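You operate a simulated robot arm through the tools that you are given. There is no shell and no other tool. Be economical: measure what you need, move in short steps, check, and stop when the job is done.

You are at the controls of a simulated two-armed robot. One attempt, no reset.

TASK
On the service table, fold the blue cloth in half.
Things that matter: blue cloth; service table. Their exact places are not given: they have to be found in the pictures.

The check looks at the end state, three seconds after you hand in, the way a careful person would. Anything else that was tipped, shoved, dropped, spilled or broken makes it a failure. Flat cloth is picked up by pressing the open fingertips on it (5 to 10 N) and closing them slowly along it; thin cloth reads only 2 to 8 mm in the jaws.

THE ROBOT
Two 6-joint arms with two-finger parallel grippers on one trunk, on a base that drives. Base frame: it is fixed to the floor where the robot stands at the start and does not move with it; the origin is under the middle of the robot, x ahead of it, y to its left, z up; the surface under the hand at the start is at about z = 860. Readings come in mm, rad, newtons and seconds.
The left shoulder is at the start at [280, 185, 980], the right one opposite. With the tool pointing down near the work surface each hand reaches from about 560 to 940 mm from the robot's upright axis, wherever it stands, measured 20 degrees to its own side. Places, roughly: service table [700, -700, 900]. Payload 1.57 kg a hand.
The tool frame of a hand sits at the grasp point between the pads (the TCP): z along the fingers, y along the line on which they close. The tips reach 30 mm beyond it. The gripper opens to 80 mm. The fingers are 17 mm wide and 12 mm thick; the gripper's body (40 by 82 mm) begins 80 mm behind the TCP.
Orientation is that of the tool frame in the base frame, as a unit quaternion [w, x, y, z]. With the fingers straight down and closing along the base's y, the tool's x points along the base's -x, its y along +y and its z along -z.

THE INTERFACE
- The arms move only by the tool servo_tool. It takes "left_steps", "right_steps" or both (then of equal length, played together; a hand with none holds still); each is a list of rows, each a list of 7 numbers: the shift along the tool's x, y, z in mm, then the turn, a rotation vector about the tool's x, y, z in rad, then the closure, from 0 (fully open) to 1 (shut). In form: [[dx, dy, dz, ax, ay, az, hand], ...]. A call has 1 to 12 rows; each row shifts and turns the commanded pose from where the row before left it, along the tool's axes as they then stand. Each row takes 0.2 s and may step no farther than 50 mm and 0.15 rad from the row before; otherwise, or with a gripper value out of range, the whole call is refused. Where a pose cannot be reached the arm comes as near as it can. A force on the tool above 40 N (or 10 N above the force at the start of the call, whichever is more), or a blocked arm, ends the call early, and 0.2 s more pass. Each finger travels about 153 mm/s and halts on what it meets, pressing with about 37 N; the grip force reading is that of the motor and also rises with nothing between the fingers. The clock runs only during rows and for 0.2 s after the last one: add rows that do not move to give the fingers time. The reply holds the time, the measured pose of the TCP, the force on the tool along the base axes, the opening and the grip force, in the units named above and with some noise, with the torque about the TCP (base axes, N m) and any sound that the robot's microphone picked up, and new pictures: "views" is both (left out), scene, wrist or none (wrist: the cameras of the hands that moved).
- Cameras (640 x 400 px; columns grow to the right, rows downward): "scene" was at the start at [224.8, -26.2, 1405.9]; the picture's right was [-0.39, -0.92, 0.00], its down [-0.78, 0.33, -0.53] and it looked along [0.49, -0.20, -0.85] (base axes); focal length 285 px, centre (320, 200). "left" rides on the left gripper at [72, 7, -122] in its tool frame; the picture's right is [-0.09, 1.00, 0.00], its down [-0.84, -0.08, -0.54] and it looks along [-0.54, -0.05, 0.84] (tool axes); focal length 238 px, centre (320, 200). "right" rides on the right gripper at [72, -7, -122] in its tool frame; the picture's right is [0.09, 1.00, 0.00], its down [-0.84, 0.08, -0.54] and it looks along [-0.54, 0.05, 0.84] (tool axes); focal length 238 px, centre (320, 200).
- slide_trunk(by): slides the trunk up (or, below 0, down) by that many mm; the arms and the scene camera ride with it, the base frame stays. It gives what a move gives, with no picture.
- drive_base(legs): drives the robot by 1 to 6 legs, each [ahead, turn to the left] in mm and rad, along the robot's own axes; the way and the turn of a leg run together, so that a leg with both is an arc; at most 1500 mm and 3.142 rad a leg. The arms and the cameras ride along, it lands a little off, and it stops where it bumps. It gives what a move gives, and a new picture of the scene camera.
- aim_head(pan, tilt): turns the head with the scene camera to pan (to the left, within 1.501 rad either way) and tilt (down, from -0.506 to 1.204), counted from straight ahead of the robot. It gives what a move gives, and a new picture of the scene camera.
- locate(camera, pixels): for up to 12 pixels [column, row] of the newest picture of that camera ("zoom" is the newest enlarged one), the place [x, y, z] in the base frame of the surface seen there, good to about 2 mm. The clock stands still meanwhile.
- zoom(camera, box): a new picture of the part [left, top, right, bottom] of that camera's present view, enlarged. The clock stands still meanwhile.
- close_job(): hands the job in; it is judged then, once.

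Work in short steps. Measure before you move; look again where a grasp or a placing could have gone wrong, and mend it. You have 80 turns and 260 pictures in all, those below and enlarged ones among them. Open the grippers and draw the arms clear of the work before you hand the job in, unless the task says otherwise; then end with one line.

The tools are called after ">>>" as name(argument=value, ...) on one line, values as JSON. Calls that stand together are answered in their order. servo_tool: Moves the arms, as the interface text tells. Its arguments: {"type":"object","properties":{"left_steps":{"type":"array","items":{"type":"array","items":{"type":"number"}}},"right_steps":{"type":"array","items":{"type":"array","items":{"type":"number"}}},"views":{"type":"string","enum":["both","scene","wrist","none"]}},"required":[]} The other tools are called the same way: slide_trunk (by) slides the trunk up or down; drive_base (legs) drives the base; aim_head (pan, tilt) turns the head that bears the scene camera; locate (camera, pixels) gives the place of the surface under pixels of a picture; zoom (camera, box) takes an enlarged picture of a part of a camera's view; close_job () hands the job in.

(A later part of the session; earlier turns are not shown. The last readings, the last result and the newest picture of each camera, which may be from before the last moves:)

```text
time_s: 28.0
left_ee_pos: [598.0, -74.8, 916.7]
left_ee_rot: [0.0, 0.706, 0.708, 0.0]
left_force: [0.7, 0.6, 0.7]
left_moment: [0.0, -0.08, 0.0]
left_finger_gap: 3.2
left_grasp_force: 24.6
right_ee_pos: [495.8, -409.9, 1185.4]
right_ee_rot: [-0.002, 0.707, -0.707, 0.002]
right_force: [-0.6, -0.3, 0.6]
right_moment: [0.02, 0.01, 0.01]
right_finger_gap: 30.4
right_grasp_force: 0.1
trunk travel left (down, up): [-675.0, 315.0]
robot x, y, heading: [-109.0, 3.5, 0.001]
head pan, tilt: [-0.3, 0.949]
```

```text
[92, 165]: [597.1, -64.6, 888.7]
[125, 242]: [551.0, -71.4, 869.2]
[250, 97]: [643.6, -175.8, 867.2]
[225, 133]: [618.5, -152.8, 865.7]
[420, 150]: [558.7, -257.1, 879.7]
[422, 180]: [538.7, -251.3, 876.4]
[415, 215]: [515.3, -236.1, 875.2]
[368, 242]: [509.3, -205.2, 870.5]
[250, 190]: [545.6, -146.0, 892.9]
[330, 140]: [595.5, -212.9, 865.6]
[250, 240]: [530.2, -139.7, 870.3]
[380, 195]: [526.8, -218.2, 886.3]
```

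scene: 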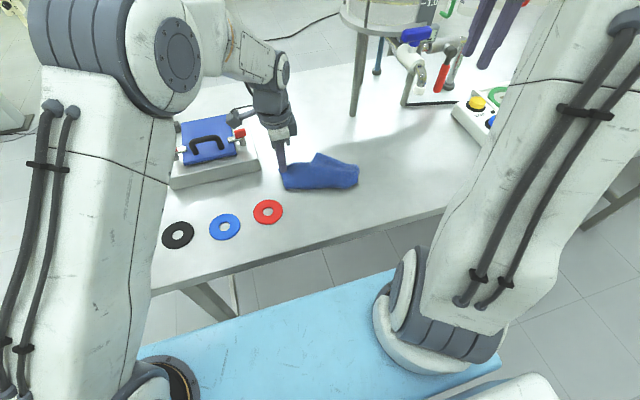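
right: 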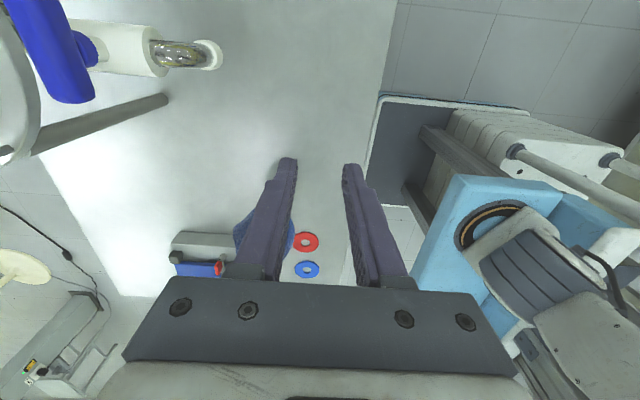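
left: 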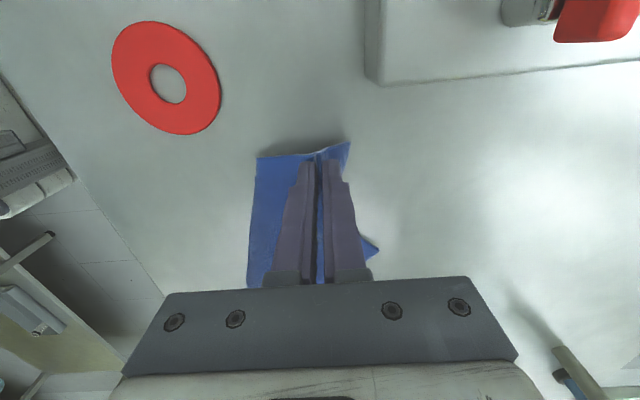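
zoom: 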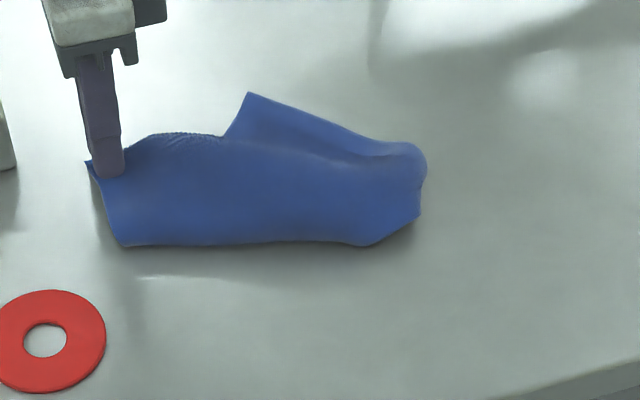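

The bottom part got folded under because I descended more than I moved sideways. I lift again, shift toward (480,-170), and will relay along the diagonal (+x,+y) with a proper arc.

>>> servo_tool(left_steps=[[0, 0, -25, 0, 0, 0, 1], [0, 0, -25, 0, 0, 0, 1], [0, 0, -25, 0, 0, 0, 1], [0, 0, -25, 0, 0, 0, 1], [0, 0, -25, 0, 0, 0, 1], [-10, -10, -25, 0, 0, 0, 1], [-20, -25, -20, 0, 0, 0, 1], [-20, -25, -20, 0, 0, 0, 1], [-20, -25, 0, 0, 0, 0, 1], [-20, -25, 0, 0, 0, 0, 1], [-10, -10, 0, 0, 0, 0, 1], [0, 0, 0, 0, 0, 0, 1]], views="none")

>>> aim_head(pan=-0.3, tilt=0.8)

>>> zoom(camera="scene", box=[240, 100, 440, 240])

```text
time_s: 30.6
left_ee_pos: [478.6, -177.4, 1105.4]
left_ee_rot: [0.0, 0.707, 0.708, 0.0]
left_force: [-0.3, -0.2, 0.8]
left_moment: [-0.01, -0.03, -0.01]
left_finger_gap: 3.5
left_grasp_force: 24.3
right_ee_pos: [495.4, -411.6, 1185.7]
right_ee_rot: [-0.002, 0.707, -0.707, 0.002]
right_force: [0.4, 0.5, -1.1]
right_moment: [0.01, 0.01, 0.01]
right_finger_gap: 30.5
right_grasp_force: 0.0
trunk travel left (down, up): [-675.0, 315.0]
robot x, y, heading: [-107.8, 0.1, -0.002]
head pan, tilt: [-0.3, 0.949]
```

```text
time_s: 31.3
left_ee_pos: [479.7, -176.5, 1106.6]
left_ee_rot: [0.0, 0.706, 0.708, 0.0]
left_force: [0.6, 0.8, -0.1]
left_moment: [-0.01, -0.04, -0.03]
left_finger_gap: 3.4
left_grasp_force: 24.6
right_ee_pos: [494.9, -410.6, 1186.0]
right_ee_rot: [0.003, -0.707, 0.707, -0.003]
right_force: [0.1, 1.0, 0.5]
right_moment: [-0.05, 0.0, 0.05]
right_finger_gap: 30.6
right_grasp_force: 0.2
trunk travel left (down, up): [-675.0, 315.0]
robot x, y, heading: [-107.9, -4.1, -0.003]
head pan, tilt: [-0.3, 0.799]
```

scene: 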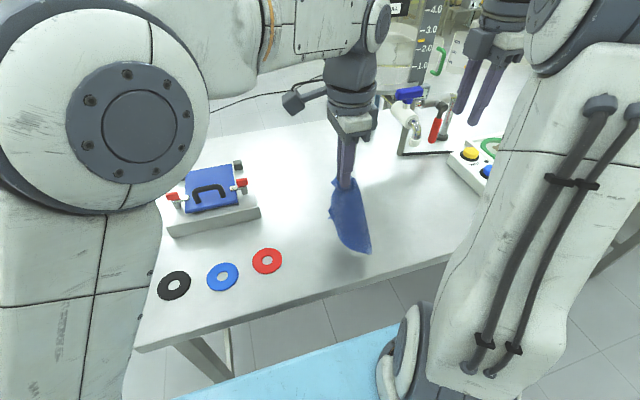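

```text
2.86 times, centred on (340, 170) of scene
```

zoom: 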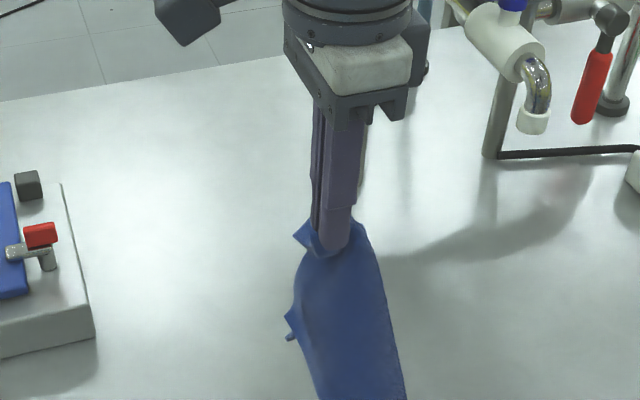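

I check where the hanging bottom is relative to the table's front edge.

>>> locate(camera="scene", pixels=[[369, 251], [355, 245], [345, 235], [334, 216], [345, 250], [370, 278], [385, 276], [335, 285]])

>>> zoom(camera="scene", box=[300, 160, 400, 270])

```text
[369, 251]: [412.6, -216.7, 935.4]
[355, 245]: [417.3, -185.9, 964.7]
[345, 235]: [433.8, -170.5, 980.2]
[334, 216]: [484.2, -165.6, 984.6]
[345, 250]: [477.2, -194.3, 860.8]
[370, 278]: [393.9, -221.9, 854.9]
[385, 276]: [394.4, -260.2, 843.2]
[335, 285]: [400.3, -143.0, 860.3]
```

```text
3.64 times, centred on (350, 215) of scene
```

zoom: 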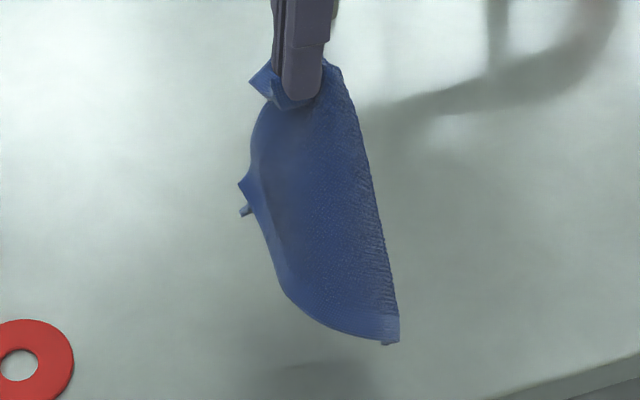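

Table edge is at x≈395, hanging corner A at (413,-217,935). I shift +x 30, lower 65 to touch down, then arc along the A→P direction and drag slightly.

>>> servo_tool(left_steps=[[0, 15, 0, 0, 0, 0, 1], [0, 15, 16, 0, 0, 0, 1], [0, 0, 20, 0, 0, 0, 1], [0, 0, 24, 0, 0, 0, 1], [0, 0, 4, 0, 0, 0, 1], [6, 10, 8, 0, 0, 0, 1], [6, 10, 8, 0, 0, 0, 1], [5, 9, 9, 0, 0, 0, 1], [5, 8, 10, 0, 0, 0, 1], [5, 9, 13, 0, 0, 0, 1], [5, 9, 16, 0, 0, 0, 1], [4, 7, 17, 0, 0, 0, 1]], views="none")

>>> servo_tool(left_steps=[[4, 6, 20, 0, 0, 0, 1], [3, 5, 18, 0, 0, 0, 1], [4, 6, 12, 0, 0, 0, 1], [4, 6, 4, 0, 0, 0, 1], [6, 10, 0, 0, 0, 0, 1], [6, 10, 0, 0, 0, 0, 1], [0, 0, 0, 0, 0, 0, 1]])

>>> zoom(camera="scene", box=[240, 140, 420, 275])

```text
time_s: 33.9
left_ee_pos: [569.3, -139.3, 960.4]
left_ee_rot: [-0.001, 0.707, 0.707, 0.0]
left_force: [0.2, 0.2, 0.5]
left_moment: [0.02, -0.07, 0.04]
left_finger_gap: 3.3
left_grasp_force: 24.6
right_ee_pos: [495.8, -411.0, 1184.5]
right_ee_rot: [-0.002, 0.707, -0.707, 0.002]
right_force: [0.2, 0.3, 0.3]
right_moment: [0.01, -0.01, -0.03]
right_finger_gap: 30.4
right_grasp_force: 0.1
trunk travel left (down, up): [-675.0, 315.0]
robot x, y, heading: [-109.1, -0.8, 0.002]
head pan, tilt: [-0.3, 0.799]
```

```text
time_s: 35.5
left_ee_pos: [611.5, -110.6, 905.9]
left_ee_rot: [0.0, 0.706, 0.708, 0.001]
left_force: [0.3, -0.5, 0.4]
left_moment: [0.0, -0.06, 0.03]
left_finger_gap: 3.4
left_grasp_force: 24.3
right_ee_pos: [495.5, -410.6, 1184.4]
right_ee_rot: [-0.002, 0.707, -0.707, 0.001]
right_force: [-0.2, 0.2, 0.0]
right_moment: [0.01, -0.01, 0.04]
right_finger_gap: 30.2
right_grasp_force: 0.1
trunk travel left (down, up): [-675.0, 315.0]
robot x, y, heading: [-111.0, 1.1, -0.002]
head pan, tilt: [-0.3, 0.799]
```

scene: 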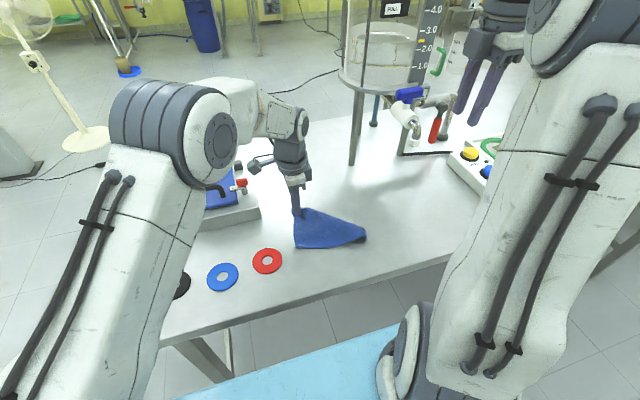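
left: 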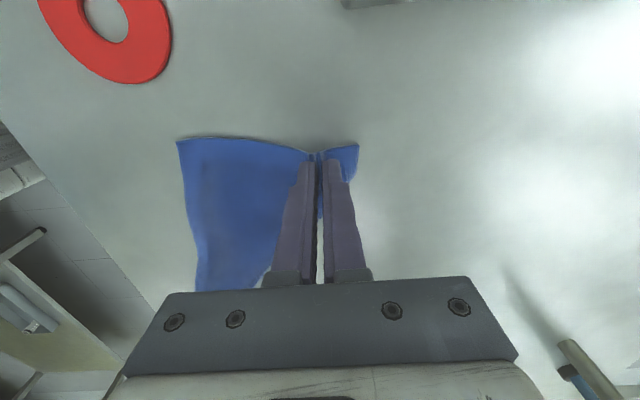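

```text
2.96 times, centred on (330, 208) of scene
```

zoom: 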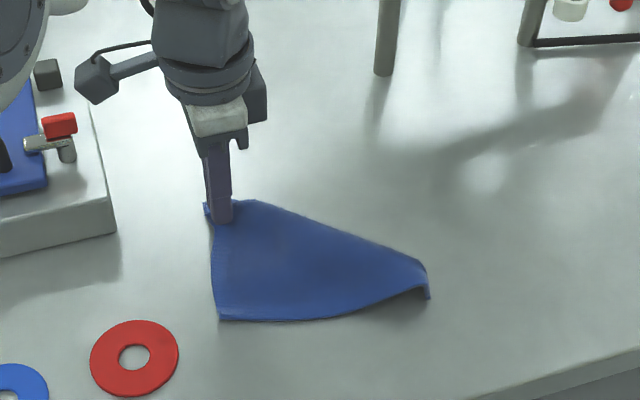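

Much flatter: left edge is straight, with only the right part tapered (a corner tucked). I locate boundary points.

>>> locate(camera="zoom", pixels=[[208, 210], [220, 316], [300, 316], [350, 310], [425, 292], [424, 265], [400, 252], [340, 230], [260, 203], [320, 270], [390, 275]])

>>> zoom(camera="scene", box=[285, 195, 375, 260])

```text
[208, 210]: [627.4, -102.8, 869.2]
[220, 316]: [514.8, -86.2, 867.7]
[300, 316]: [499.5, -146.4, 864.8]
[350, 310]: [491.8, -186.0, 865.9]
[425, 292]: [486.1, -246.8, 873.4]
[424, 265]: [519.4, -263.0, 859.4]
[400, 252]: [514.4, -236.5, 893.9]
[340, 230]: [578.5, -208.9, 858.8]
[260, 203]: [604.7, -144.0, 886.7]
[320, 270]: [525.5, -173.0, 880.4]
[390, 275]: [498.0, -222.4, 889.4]
```

```text
6.15 times, centred on (330, 228) of scene
```

zoom: 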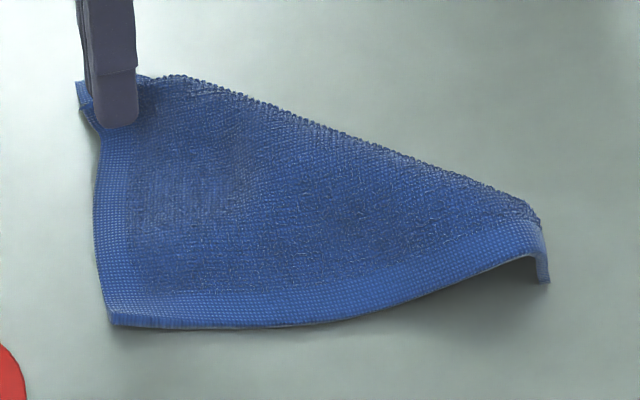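

The hems show the upper layer is P–NL–Q with the far-right corner folded underneath along the diagonal. Plan: release P, grip the near edge with both hands (left at NL≈(515,-86), right at the Q tip≈(486,-247)), hang the cloth so it unfolds, then lay and fold it from hanging. First I release P and raise the left hand.

>>> servo_tool(left_steps=[[0, 0, 8, 0, 0, 0, 1], [0, 0, 0, 0, 0, 0, 0.85], [0, 0, 0, 0, 0, 0, 0.62], [0, 0, 0, 0, 0, 0, 0.62], [0, 0, -20, 0, 0, 0, 0.62], [0, 0, -40, 0, 0, 0, 0.62], [0, 0, -40, 0, 0, 0, 0.62], [0, 0, -20, 0, 0, 0, 0.62], [20, 0, 0, 0, 0, 0, 0.62], [30, 0, 0, 0, 0, 0, 0.62]], views="both")

>>> zoom(camera="scene", box=[270, 180, 390, 270])

```text
time_s: 37.7
left_ee_pos: [614.1, -61.0, 1017.2]
left_ee_rot: [0.001, 0.706, 0.708, 0.0]
left_force: [-0.3, -0.4, 0.0]
left_moment: [0.01, 0.0, 0.0]
left_finger_gap: 30.4
left_grasp_force: 0.1
right_ee_pos: [495.1, -411.6, 1184.6]
right_ee_rot: [0.002, -0.707, 0.707, -0.001]
right_force: [0.2, 0.3, 0.3]
right_moment: [0.01, 0.0, 0.01]
right_finger_gap: 30.4
right_grasp_force: 0.1
trunk travel left (down, up): [-675.0, 315.0]
robot x, y, heading: [-111.5, 2.4, -0.0]
head pan, tilt: [-0.3, 0.799]
```

scene: 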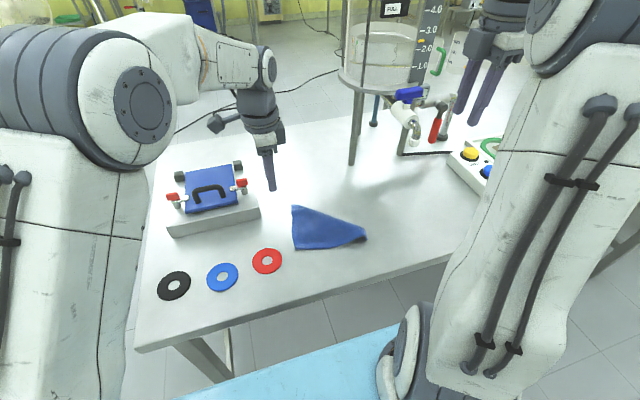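
left: 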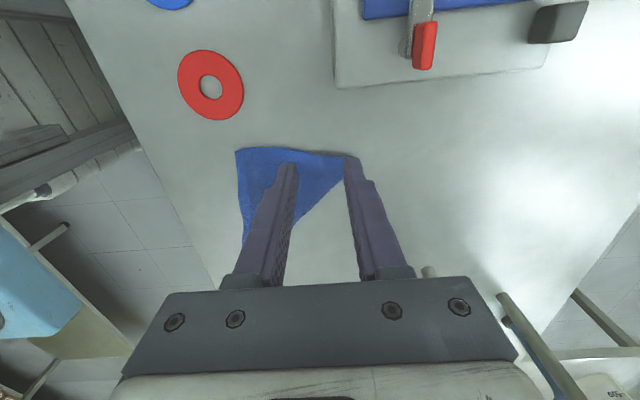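

```text
4.44 times, centred on (330, 225) of scene
```

zoom: 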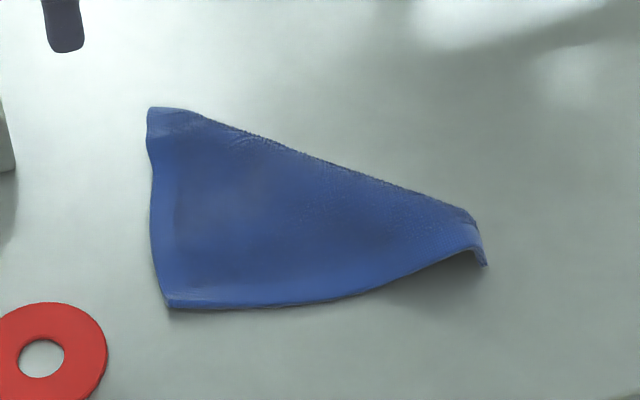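

P is released. I measure the shape again.

>>> locate(camera="zoom", pixels=[[152, 112], [172, 303], [250, 300], [330, 296], [400, 275], [485, 262], [475, 222], [380, 190], [280, 150], [250, 230], [430, 240], [455, 246]])

```text
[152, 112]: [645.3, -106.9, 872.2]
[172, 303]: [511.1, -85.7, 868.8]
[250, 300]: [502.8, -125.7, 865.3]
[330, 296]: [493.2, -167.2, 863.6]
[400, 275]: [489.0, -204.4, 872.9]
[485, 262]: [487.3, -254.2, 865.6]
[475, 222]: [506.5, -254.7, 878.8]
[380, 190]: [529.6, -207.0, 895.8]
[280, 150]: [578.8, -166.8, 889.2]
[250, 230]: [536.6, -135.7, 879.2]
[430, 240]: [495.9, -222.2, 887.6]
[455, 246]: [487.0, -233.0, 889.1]
```

Near-left corner NL is at (511,-86,869), Q's tip at (487,-254) is a narrow raised hump. I'll press-pinch NL with the left, and straddle the Q hump with the right (50 mm open). Approach both to about z 960.

>>> servo_tool(left_steps=[[-10, -20, 0, 0, 0, 0, 0.7], [-10, -20, 0, 0, 0, 0, 0.7], [-10, -20, 0, 0, 0, 0, 0.7], [-10, -20, 0, 0, 0, 0, 0.7], [0, 0, 15, 0, 0, 0, 0.7], [0, 0, 15, 0, 0, 0, 0.7], [0, 0, 15, 0, 0, 0, 0.7], [0, 0, 10, 0, 0, 0, 0.7], [0, 0, 0, 0, 0, 0, 0.7], [0, 0, 0, 0, 0, 0, 0.7], [0, 0, 0, 0, 0, 0, 0.7]], right_steps=[[-43, -1.5, 0, 0, 0, 0, 0.375], [-43, -1.5, 0, 0, 0, 0, 0.375], [-43, -1, 0, 0, 0, 0, 0.375], [-42, 0, 0, 0, 0, 0, 0.375], [0, 0, 37, 0, 0, 0, 0.375], [0, 0, 37, 0, 0, 0, 0.375], [0, 0, 37, 0, 0, 0, 0.375], [0, 0, 37, 0, 0, 0, 0.375], [0, 0, 37, 0, 0, 0, 0.375], [0, 0, 37, 0, 0, 0, 0.375], [0, 0, 0, 0, 0, 0, 0.375]])

```text
time_s: 40.1
left_ee_pos: [531.9, -102.9, 961.7]
left_ee_rot: [-0.001, 0.706, 0.708, 0.0]
left_force: [-0.7, 0.2, -0.9]
left_moment: [0.0, 0.01, 0.04]
left_finger_gap: 24.2
left_grasp_force: 0.1
right_ee_pos: [498.1, -237.5, 964.5]
right_ee_rot: [0.002, -0.707, 0.707, -0.002]
right_force: [1.1, 0.3, -0.1]
right_moment: [0.01, 0.02, 0.01]
right_finger_gap: 50.3
right_grasp_force: 0.0
trunk travel left (down, up): [-675.0, 315.0]
robot x, y, heading: [-107.1, -0.8, -0.003]
head pan, tilt: [-0.3, 0.799]
```

scene: 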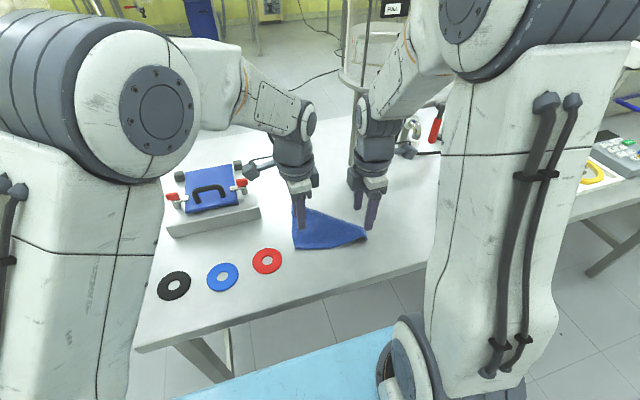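
right: 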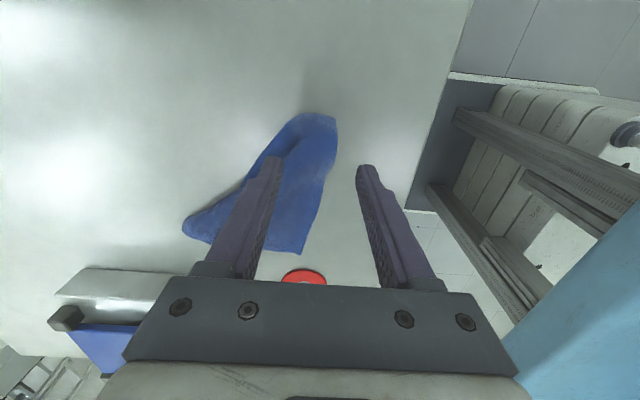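
left: 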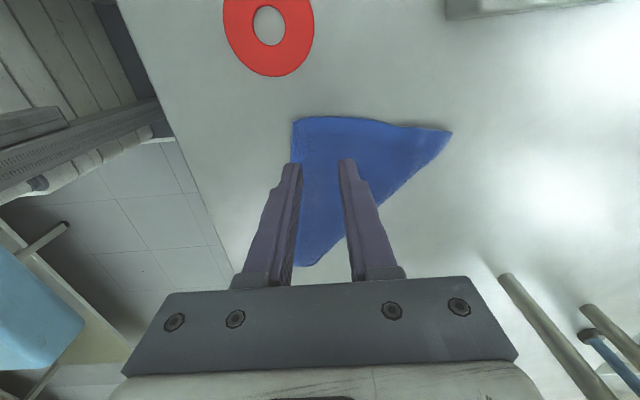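

I zoom the right wrist view to see the layers at the tip.

>>> zoom(camera="right", box=[170, 90, 370, 270])

>>> locate(camera="right", pixels=[[300, 116], [333, 120], [337, 140], [275, 150], [305, 140], [325, 185], [303, 250], [185, 225], [235, 195], [318, 114]])

```text
2.22 times, centred on (270, 180) of right
```

zoom: 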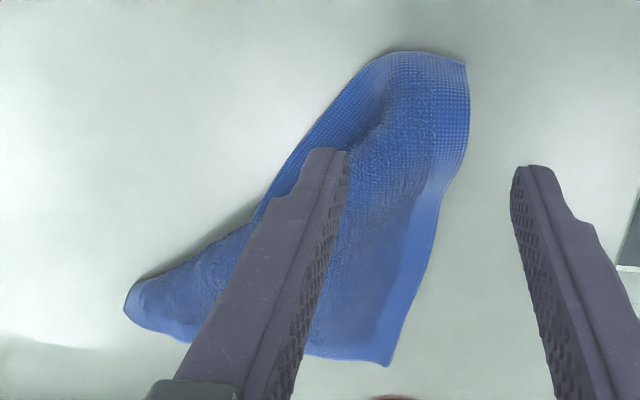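

```text
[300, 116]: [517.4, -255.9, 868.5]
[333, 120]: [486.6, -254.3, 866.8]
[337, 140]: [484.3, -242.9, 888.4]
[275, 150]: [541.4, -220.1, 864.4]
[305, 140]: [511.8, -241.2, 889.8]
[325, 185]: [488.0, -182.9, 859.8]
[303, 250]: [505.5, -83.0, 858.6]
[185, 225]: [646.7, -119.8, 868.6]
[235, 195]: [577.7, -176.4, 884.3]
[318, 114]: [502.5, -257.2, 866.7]
```

Hem lines show Q (486,-254) is a single layer at the tip, with the right edge visible on top for ~80 mm; only A is tucked. So press-pinch works at Q too: right hand to (514,-242) with 24 mm gap, both descend near contact.

>>> servo_tool(left_steps=[[0, -2, 0, 0, 0, 0, 0.7], [0, 0, 20, 0, 0, 0, 0.7], [0, 0, 20, 0, 0, 0, 0.7], [0, 0, 15, 0, 0, 0, 0.7], [0, 0, 5, 0, 0, 0, 0.7], [0, 0, 0, 0, 0, 0, 0.7]], right_steps=[[5, -16, 0, 0, 0, 0, 0.7], [0, 0, 20, 0, 0, 0, 0.7], [0, 0, 20, 0, 0, 0, 0.7], [0, 0, 15, 0, 0, 0, 0.7], [0, 0, 8, 0, 0, 0, 0.7], [0, 0, 0, 0, 0, 0, 0.7]], views="wrist")

```text
time_s: 41.5
left_ee_pos: [533.5, -101.4, 900.8]
left_ee_rot: [0.0, 0.706, 0.708, 0.0]
left_force: [0.3, 0.1, 0.2]
left_moment: [0.02, -0.01, -0.03]
left_finger_gap: 23.9
left_grasp_force: 0.1
right_ee_pos: [515.9, -242.0, 900.1]
right_ee_rot: [0.001, -0.706, 0.708, -0.001]
right_force: [-0.2, -0.1, -0.3]
right_moment: [-0.02, 0.0, -0.02]
right_finger_gap: 24.0
right_grasp_force: 0.0
trunk travel left (down, up): [-675.0, 315.0]
robot x, y, heading: [-110.8, 3.2, 0.003]
head pan, tilt: [-0.3, 0.799]
```

right: 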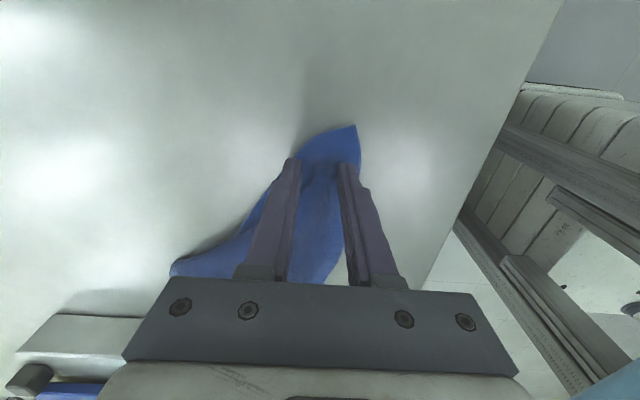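
left: 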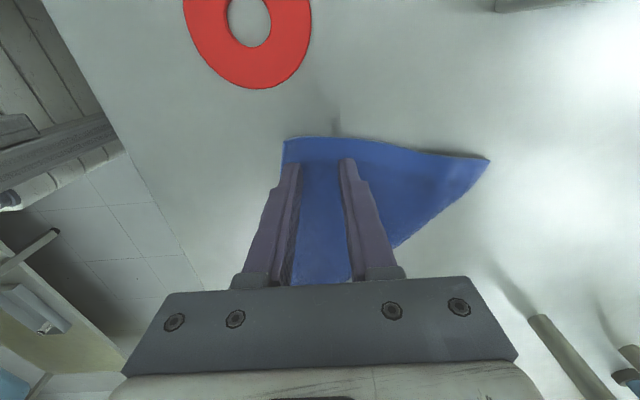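

Both well placed over the corners. Press down gently.

>>> servo_tool(left_steps=[[0, 0, 3, 0, 0, 0, 0.7], [0, 0, 2, 0, 0, 0, 0.7], [0, 0, 2, 0, 0, 0, 0.7], [0, 0, 0, 0, 0, 0, 0.7]], right_steps=[[0, 0, 3, 0, 0, 0, 0.7], [0, 0, 2, 0, 0, 0, 0.7], [0, 0, 2, 0, 0, 0, 0.7], [0, 0, 0, 0, 0, 0, 0.7]], views="none")

```text
time_s: 42.5
left_ee_pos: [530.7, -100.2, 894.5]
left_ee_rot: [0.0, 0.706, 0.708, 0.0]
left_force: [0.4, -0.3, 0.8]
left_moment: [0.0, -0.02, 0.0]
left_finger_gap: 23.7
left_grasp_force: 0.0
right_ee_pos: [515.9, -242.6, 893.5]
right_ee_rot: [0.001, -0.707, 0.707, -0.001]
right_force: [0.5, 0.5, 2.4]
right_moment: [0.05, 0.04, 0.01]
right_finger_gap: 24.1
right_grasp_force: 0.0
trunk travel left (down, up): [-675.0, 315.0]
robot x, y, heading: [-106.0, 1.1, -0.005]
head pan, tilt: [-0.3, 0.799]
```

A bit more pressure is needed.

>>> servo_tool(left_steps=[[0, 0, 1.5, 0, 0, 0, 0.7], [0, 0, 1, 0, 0, 0, 0.7], [0, 0, 0, 0, 0, 0, 0.7]], right_steps=[[0, 0, 1, 0, 0, 0, 0.7], [0, 0, 0.8, 0, 0, 0, 0.7], [0, 0, 0, 0, 0, 0, 0.7]], views="none")

```text
time_s: 43.3
left_ee_pos: [531.5, -101.6, 894.6]
left_ee_rot: [0.0, 0.707, 0.707, 0.001]
left_force: [-0.4, -0.5, 4.2]
left_moment: [-0.01, -0.04, 0.02]
left_finger_gap: 23.8
left_grasp_force: 0.0
right_ee_pos: [514.8, -241.5, 893.6]
right_ee_rot: [0.003, -0.707, 0.707, -0.002]
right_force: [1.3, 1.2, 10.0]
right_moment: [0.03, -0.02, -0.01]
right_finger_gap: 23.9
right_grasp_force: 0.1
trunk travel left (down, up): [-675.0, 315.0]
robot x, y, heading: [-107.7, 0.1, -0.002]
head pan, tilt: [-0.3, 0.799]
```

Left 4 N, right 10 N. I add 1 mm on the left and close slowly.

>>> servo_tool(left_steps=[[0, 0, 0.8, 0, 0, 0, 0.7], [0, 0, 0, 0, 0, 0, 0.74], [0, 0, 0, 0, 0, 0, 0.78], [0, 0, 0, 0, 0, 0, 0.82], [0, 0, 0, 0, 0, 0, 0.86], [0, 0, 0, 0, 0, 0, 0.9], [0, 0, 0, 0, 0, 0, 0.94], [0, 0, 0, 0, 0, 0, 0.97], [0, 0, 0, 0, 0, 0, 1], [0, 0, 0, 0, 0, 0, 1], [0, 0, 0, 0, 0, 0, 1]], right_steps=[[0, 0, 0, 0, 0, 0, 0.7], [0, 0, 0, 0, 0, 0, 0.74], [0, 0, 0, 0, 0, 0, 0.78], [0, 0, 0, 0, 0, 0, 0.82], [0, 0, 0, 0, 0, 0, 0.86], [0, 0, 0, 0, 0, 0, 0.9], [0, 0, 0, 0, 0, 0, 0.94], [0, 0, 0, 0, 0, 0, 0.97], [0, 0, 0, 0, 0, 0, 1], [0, 0, 0, 0, 0, 0, 1], [0, 0, 0, 0, 0, 0, 1]], views="wrist")

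```text
time_s: 45.7
left_ee_pos: [529.5, -101.0, 892.8]
left_ee_rot: [-0.001, 0.707, 0.708, 0.0]
left_force: [0.6, -1.0, 9.8]
left_moment: [0.01, -0.02, 0.01]
left_finger_gap: 3.8
left_grasp_force: 24.7
right_ee_pos: [514.7, -241.7, 892.8]
right_ee_rot: [0.002, -0.706, 0.708, -0.002]
right_force: [-0.3, 0.3, 11.1]
right_moment: [0.01, 0.0, 0.0]
right_finger_gap: 4.3
right_grasp_force: 24.5
trunk travel left (down, up): [-675.0, 315.0]
robot x, y, heading: [-110.5, -1.2, 0.001]
head pan, tilt: [-0.3, 0.799]
```

right: 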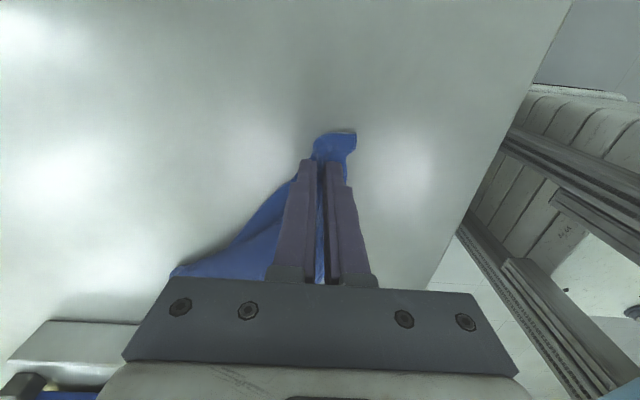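
left: 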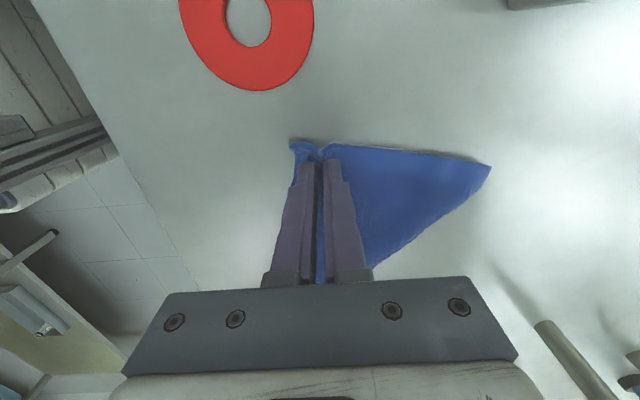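

Both hold (3.8 and 4.3 mm). Lift both straight up by 190 mm to let it unfold.

>>> servo_tool(left_steps=[[0, 0, -15, 0, 0, 0, 1], [0, 0, -17, 0, 0, 0, 1], [0, 0, -17, 0, 0, 0, 1], [0, 0, -17, 0, 0, 0, 1], [0, 0, -17, 0, 0, 0, 1], [0, 0, -17, 0, 0, 0, 1], [0, 0, -17, 0, 0, 0, 1], [0, 0, -17, 0, 0, 0, 1], [0, 0, -17, 0, 0, 0, 1], [0, 0, -17, 0, 0, 0, 1], [0, 0, -17, 0, 0, 0, 1], [0, 0, 0, 0, 0, 0, 1]], right_steps=[[0, 0, -15, 0, 0, 0, 1], [0, 0, -17, 0, 0, 0, 1], [0, 0, -17, 0, 0, 0, 1], [0, 0, -17, 0, 0, 0, 1], [0, 0, -17, 0, 0, 0, 1], [0, 0, -17, 0, 0, 0, 1], [0, 0, -17, 0, 0, 0, 1], [0, 0, -17, 0, 0, 0, 1], [0, 0, -17, 0, 0, 0, 1], [0, 0, -17, 0, 0, 0, 1], [0, 0, -17, 0, 0, 0, 1], [0, 0, 0, 0, 0, 0, 1]], views="scene")

>>> zoom(camera="scene", box=[260, 130, 420, 250])

```text
time_s: 48.3
left_ee_pos: [531.4, -100.1, 1074.7]
left_ee_rot: [0.0, 0.707, 0.708, 0.0]
left_force: [0.0, 0.7, -0.4]
left_moment: [-0.02, -0.02, 0.0]
left_finger_gap: 3.6
left_grasp_force: 24.3
right_ee_pos: [514.9, -241.1, 1075.3]
right_ee_rot: [-0.002, 0.707, -0.707, 0.001]
right_force: [0.3, -0.4, -0.9]
right_moment: [0.02, 0.02, -0.02]
right_finger_gap: 4.1
right_grasp_force: 25.0
trunk travel left (down, up): [-675.0, 315.0]
robot x, y, heading: [-107.3, 0.5, -0.001]
head pan, tilt: [-0.3, 0.799]
```

scene: 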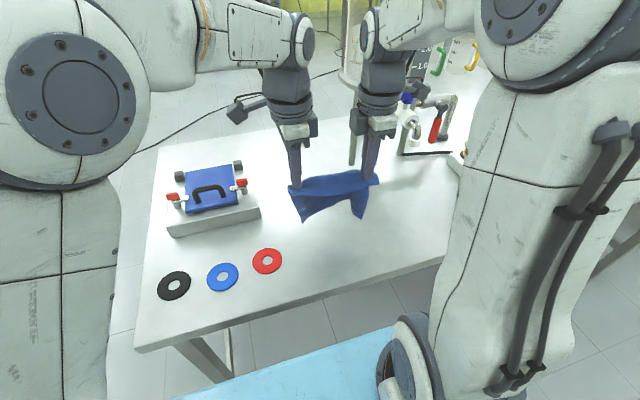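

```text
3.33 times, centred on (340, 190) of scene
```

zoom: 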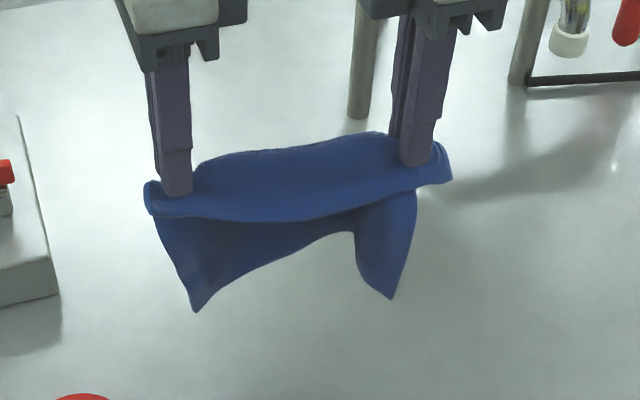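

It unfolded: hanging by the near edge, with bottom corners at (195,310) and (390,298) of the zoom. I align the hands in x and stretch the edge a little.

>>> servo_tool(left_steps=[[3, -3, 0, 0, 0, 0, 1], [3, -3, 0, 0, 0, 0, 1], [3, -2, 0, 0, 0, 0, 1], [0, 0, 0, 0, 0, 0, 1], [0, 0, 0, 0, 0, 0, 1]], right_steps=[[3, -3, 0, 0, 0, 0, 1], [3, -3, 0, 0, 0, 0, 1], [3, -2, 0, 0, 0, 0, 1], [0, 0, 0, 0, 0, 0, 1], [0, 0, 0, 0, 0, 0, 1]], views="scene")

>>> zoom(camera="scene", box=[260, 130, 420, 250])

```text
time_s: 49.5
left_ee_pos: [523.1, -93.7, 1075.0]
left_ee_rot: [0.0, 0.706, 0.708, -0.001]
left_force: [-0.3, -11.8, 1.3]
left_moment: [-0.41, -0.01, -0.03]
left_finger_gap: 4.0
left_grasp_force: 24.9
right_ee_pos: [521.2, -250.1, 1076.3]
right_ee_rot: [-0.003, 0.707, -0.707, 0.001]
right_force: [0.1, 12.0, -0.7]
right_moment: [0.32, -0.02, 0.02]
right_finger_gap: 4.2
right_grasp_force: 24.3
trunk travel left (down, up): [-675.0, 315.0]
robot x, y, heading: [-108.5, 2.6, 0.0]
head pan, tilt: [-0.3, 0.799]
```

scene: 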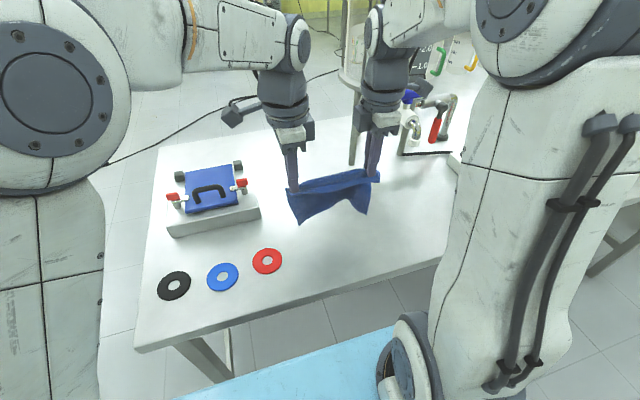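

```text
3.33 times, centred on (340, 190) of scene
```

zoom: 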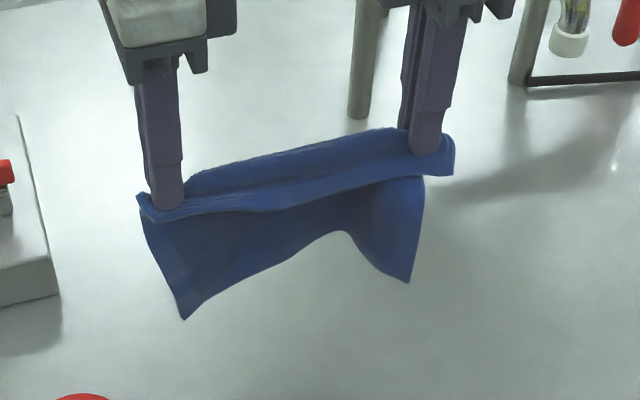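

Taut now (12 N); I ease 1.5 mm each and locate the bottom corners (185,318) and (408,280).

>>> locate(camera="zoom", pixels=[[185, 315], [406, 279], [340, 233], [250, 268], [150, 215], [450, 170], [290, 185], [300, 200], [360, 230]])

>>> servo_tool(left_steps=[[-1.5, 0, 0, 0, 0, 0, 1], [0, 0, 0, 0, 0, 0, 1]], right_steps=[[-1.5, 0, 0, 0, 0, 0, 1], [0, 0, 0, 0, 0, 0, 1]], views="wrist")

```text
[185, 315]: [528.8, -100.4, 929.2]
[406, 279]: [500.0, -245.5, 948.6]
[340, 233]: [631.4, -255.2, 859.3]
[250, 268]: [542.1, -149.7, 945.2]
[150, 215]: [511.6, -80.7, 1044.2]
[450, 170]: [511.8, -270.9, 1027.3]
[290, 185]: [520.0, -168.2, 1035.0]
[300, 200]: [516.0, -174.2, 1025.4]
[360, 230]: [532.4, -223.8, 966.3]
```

```text
time_s: 50.1
left_ee_pos: [522.5, -94.7, 1076.5]
left_ee_rot: [0.001, 0.707, 0.708, 0.0]
left_force: [-0.4, -8.1, 0.7]
left_moment: [-0.25, 0.02, 0.01]
left_finger_gap: 3.8
left_grasp_force: 24.8
right_ee_pos: [521.9, -250.2, 1076.4]
right_ee_rot: [0.002, -0.707, 0.707, -0.002]
right_force: [0.1, 7.5, 0.2]
right_moment: [0.22, -0.02, 0.01]
right_finger_gap: 4.3
right_grasp_force: 24.6
trunk travel left (down, up): [-675.0, 315.0]
robot x, y, heading: [-104.5, 0.2, -0.001]
head pan, tilt: [-0.3, 0.799]
```

right: 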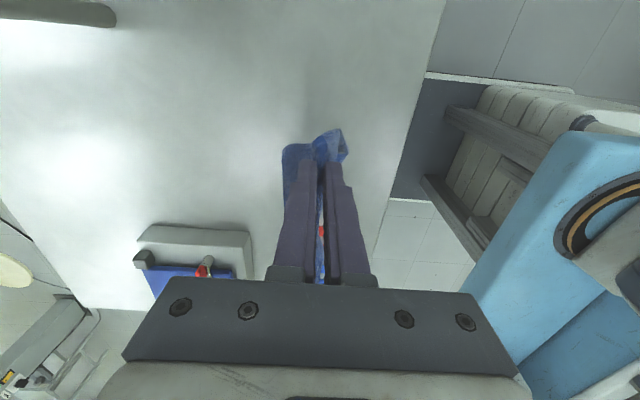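
left: 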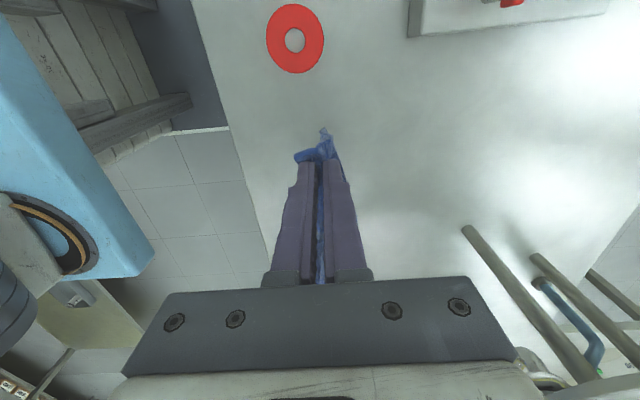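

Bottom corners hang at z≈929/949. I'll bring X0 back by 50 mm (to x≈475) and lower 66 mm so the bottom edge just touches the table.

>>> servo_tool(left_steps=[[0, -10, 0, 0, 0, 0, 1], [0, -15, 0, 0, 0, 0, 1], [0, -15, 0, 0, 0, 0, 1], [0, -10, 0, 0, 0, 0, 1], [0, 0, 0, 0, 0, 0, 1], [0, 0, 14, 0, 0, 0, 1], [0, 0, 14, 0, 0, 0, 1], [0, 0, 14, 0, 0, 0, 1], [0, 0, 14, 0, 0, 0, 1], [0, 0, 10, 0, 0, 0, 1], [0, 0, 0, 0, 0, 0, 1]], right_steps=[[0, 10, 0, 0, 0, 0, 1], [0, 15, 0, 0, 0, 0, 1], [0, 15, 0, 0, 0, 0, 1], [0, 10, 0, 0, 0, 0, 1], [0, 0, 0, 0, 0, 0, 1], [0, 0, 14, 0, 0, 0, 1], [0, 0, 14, 0, 0, 0, 1], [0, 0, 14, 0, 0, 0, 1], [0, 0, 14, 0, 0, 0, 1], [0, 0, 10, 0, 0, 0, 1], [0, 0, 0, 0, 0, 0, 1]], views="scene")

>>> zoom(camera="scene", box=[260, 150, 420, 270])

```text
time_s: 52.5
left_ee_pos: [472.9, -93.1, 1010.7]
left_ee_rot: [0.0, 0.707, 0.707, 0.0]
left_force: [0.3, -11.5, -0.5]
left_moment: [-0.33, 0.01, 0.03]
left_finger_gap: 3.8
left_grasp_force: 25.0
right_ee_pos: [474.5, -250.0, 1010.7]
right_ee_rot: [0.001, -0.707, 0.708, -0.003]
right_force: [0.0, 12.2, -0.6]
right_moment: [0.32, 0.02, 0.01]
right_finger_gap: 4.1
right_grasp_force: 24.9
trunk travel left (down, up): [-675.0, 315.0]
robot x, y, heading: [-107.7, -4.1, 0.005]
head pan, tilt: [-0.3, 0.799]
```

scene: 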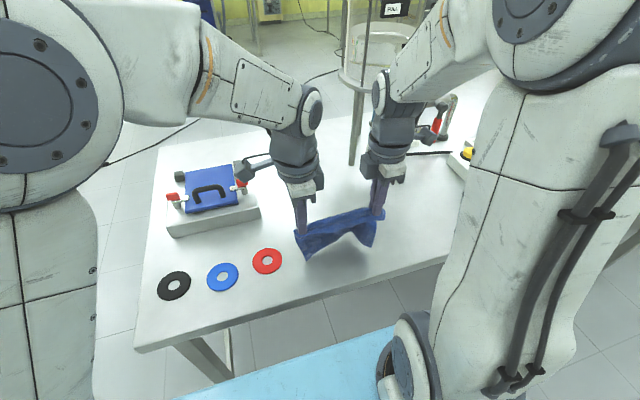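

```text
3.33 times, centred on (340, 210) of scene
```

zoom: 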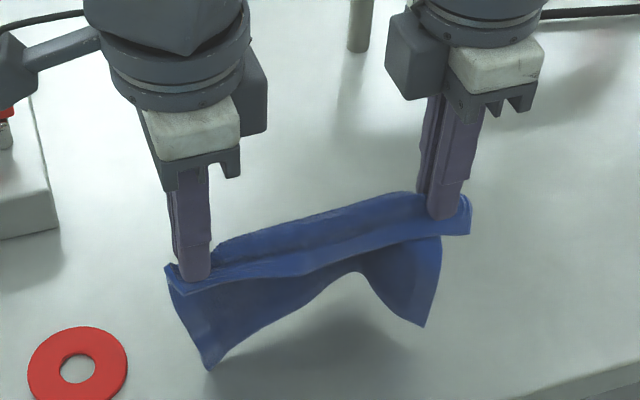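

Bottom is about at the table. Now sweep both hands +x while lowering, to lay the lower part and drag it flat.

>>> servo_tool(left_steps=[[0, 4, 10, 0, 0, 0, 1], [0, 8, 8, 0, 0, 0, 1], [0, 12, 9, 0, 0, 0, 1], [0, 12, 10, 0, 0, 0, 1], [0, 14, 12, 0, 0, 0, 1], [0, 14, 13, 0, 0, 0, 1], [0, 14, 12, 0, 0, 0, 1], [0, 14, 10, 0, 0, 0, 1], [0, 12, 4, 0, 0, 0, 1], [0, 10, 0, 0, 0, 0, 1], [0, 10, 0, 0, 0, 0, 1], [0, 0, 0, 0, 0, 0, 1]], right_steps=[[0, -4, 10, 0, 0, 0, 1], [0, -8, 8, 0, 0, 0, 1], [0, -12, 9, 0, 0, 0, 1], [0, -12, 10, 0, 0, 0, 1], [0, -14, 12, 0, 0, 0, 1], [0, -14, 13, 0, 0, 0, 1], [0, -14, 12, 0, 0, 0, 1], [0, -14, 10, 0, 0, 0, 1], [0, -12, 4, 0, 0, 0, 1], [0, -10, 0, 0, 0, 0, 1], [0, -10, 0, 0, 0, 0, 1], [0, 0, 0, 0, 0, 0, 1]])

>>> zoom(camera="scene", box=[260, 150, 420, 270])

```text
time_s: 55.1
left_ee_pos: [597.3, -95.4, 921.6]
left_ee_rot: [0.0, 0.706, 0.708, 0.0]
left_force: [0.8, -7.2, 1.3]
left_moment: [-0.24, -0.03, -0.01]
left_finger_gap: 3.8
left_grasp_force: 24.9
right_ee_pos: [597.7, -250.8, 923.7]
right_ee_rot: [-0.001, 0.707, -0.707, 0.002]
right_force: [-0.3, 7.2, -0.1]
right_moment: [0.2, 0.0, 0.0]
right_finger_gap: 4.0
right_grasp_force: 24.5
trunk travel left (down, up): [-675.0, 315.0]
robot x, y, heading: [-108.8, -1.2, -0.001]
head pan, tilt: [-0.3, 0.799]
```

scene: 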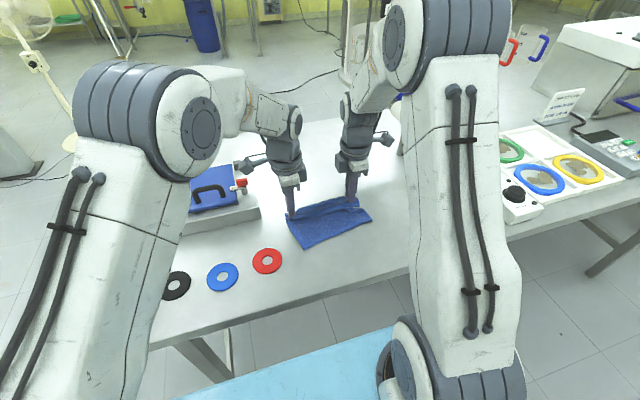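
right: 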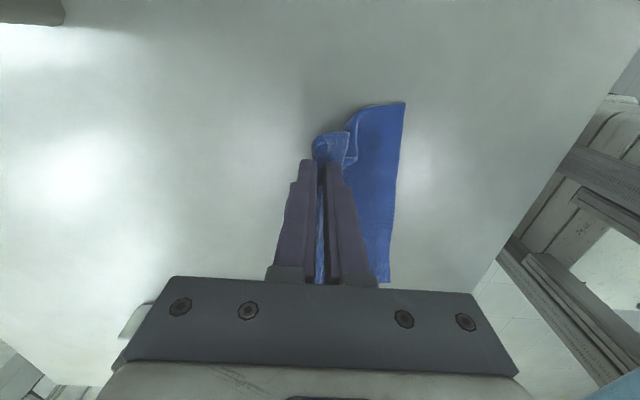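
left: 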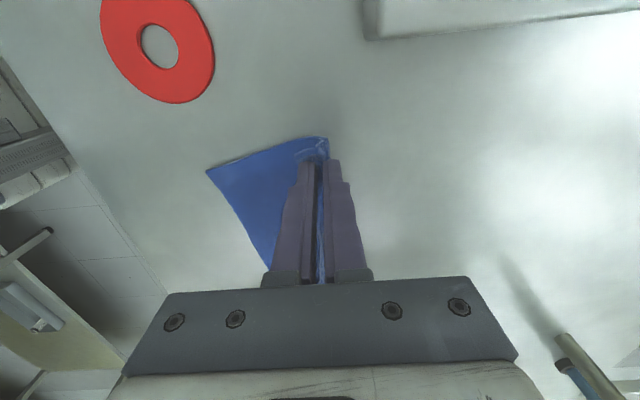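

```text
3.33 times, centred on (340, 210) of scene
```

zoom: 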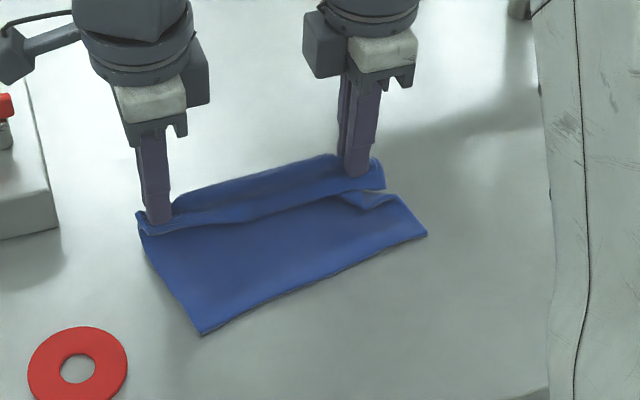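

Excellent: the bottom part lies flat with a straight near edge. I measure its corners (203,332), (425,233) and edge.

>>> locate(camera="zoom", pixels=[[203, 331], [424, 234], [310, 285], [395, 200], [165, 275], [250, 260], [330, 215], [147, 232], [380, 180], [250, 195]])

```text
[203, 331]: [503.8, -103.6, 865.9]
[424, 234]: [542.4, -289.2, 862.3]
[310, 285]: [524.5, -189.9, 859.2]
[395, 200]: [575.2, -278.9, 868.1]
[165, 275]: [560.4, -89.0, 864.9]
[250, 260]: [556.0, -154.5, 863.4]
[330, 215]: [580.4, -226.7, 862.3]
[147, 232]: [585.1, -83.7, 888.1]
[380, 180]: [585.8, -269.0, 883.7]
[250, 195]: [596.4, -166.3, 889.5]
```

The bottom edge is skewed by ~12° and the right side is slack, so I move the right hand +60 and left +25 in x to make the held edge parallel and the sheet flat before folding back.

>>> servo_tool(left_steps=[[-0.5, 4, 2, 0, 0, 0, 1], [-0.5, 4, 2, 0, 0, 0, 1], [-0.5, 4, 2, 0, 0, 0, 1], [-0.5, 4, 2, 0, 0, 0, 1], [0, 4, 2, 0, 0, 0, 1], [0, 5, 2, 0, 0, 0, 1], [0, 0, 0, 0, 0, 0, 1]], right_steps=[[-0.5, -10, 2, 0, 0, 0, 1], [-0.5, -10, 2, 0, 0, 0, 1], [-0.5, -10, 2, 0, 0, 0, 1], [-0.5, -10, 2, 0, 0, 0, 1], [0, -10, 2, 0, 0, 0, 1], [0, -10, 2, 0, 0, 0, 1], [0, 0, 0, 0, 0, 0, 1]], views="scene")

>>> zoom(camera="scene", box=[260, 150, 420, 270])

>>> locate(camera="zoom", pixels=[[203, 331], [424, 234], [310, 285]])

```text
time_s: 56.7
left_ee_pos: [622.4, -97.7, 911.0]
left_ee_rot: [0.001, 0.706, 0.708, 0.0]
left_force: [2.8, -9.7, -0.3]
left_moment: [-0.31, -0.09, 0.03]
left_finger_gap: 3.8
left_grasp_force: 24.4
right_ee_pos: [657.4, -248.4, 910.5]
right_ee_rot: [0.001, -0.707, 0.707, -0.001]
right_force: [-2.8, 10.5, 0.9]
right_moment: [0.26, 0.08, 0.01]
right_finger_gap: 4.2
right_grasp_force: 24.4
trunk travel left (down, up): [-675.0, 315.0]
robot x, y, heading: [-112.1, 0.6, -0.005]
head pan, tilt: [-0.3, 0.799]
```

scene: 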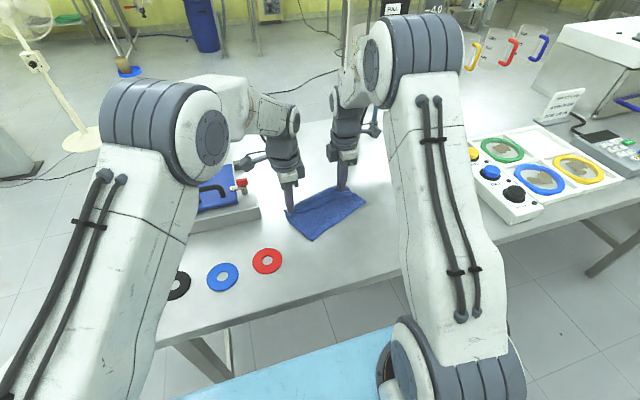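

```text
3.33 times, centred on (340, 210) of scene
```

zoom: 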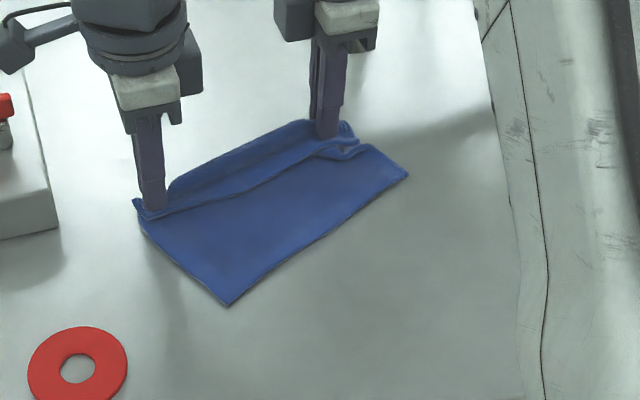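

```text
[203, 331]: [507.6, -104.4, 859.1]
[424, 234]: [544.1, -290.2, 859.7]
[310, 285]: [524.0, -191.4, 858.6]
```

The cloth slid and rotated with the hands instead. I measure its present outline.

>>> locate(camera="zoom", pixels=[[229, 303], [405, 175], [320, 240], [365, 147], [165, 240], [140, 212], [240, 230], [300, 190], [300, 122], [230, 155], [345, 150]])

```text
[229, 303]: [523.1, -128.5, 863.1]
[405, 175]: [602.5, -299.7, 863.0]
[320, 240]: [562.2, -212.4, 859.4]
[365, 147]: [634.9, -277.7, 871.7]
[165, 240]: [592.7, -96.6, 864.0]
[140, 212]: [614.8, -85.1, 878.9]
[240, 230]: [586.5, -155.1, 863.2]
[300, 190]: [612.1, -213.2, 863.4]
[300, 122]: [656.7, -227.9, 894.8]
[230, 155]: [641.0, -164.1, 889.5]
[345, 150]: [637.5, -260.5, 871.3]
```

The right pinch seems to have taken extra cloth (its side is ~30 mm short). I look closely with the right wrist camera.

>>> zoom(camera="right", box=[240, 80, 440, 290])

>>> zoom(camera="scene", box=[280, 170, 380, 245])

```text
1.90 times, centred on (340, 185) of right
```

zoom: 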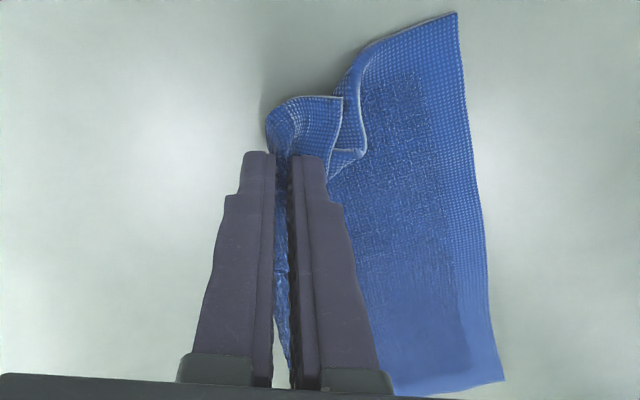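

```text
5.33 times, centred on (330, 208) of scene
```

zoom: 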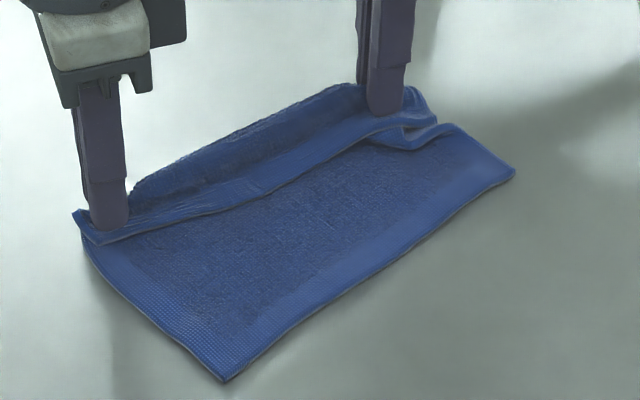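

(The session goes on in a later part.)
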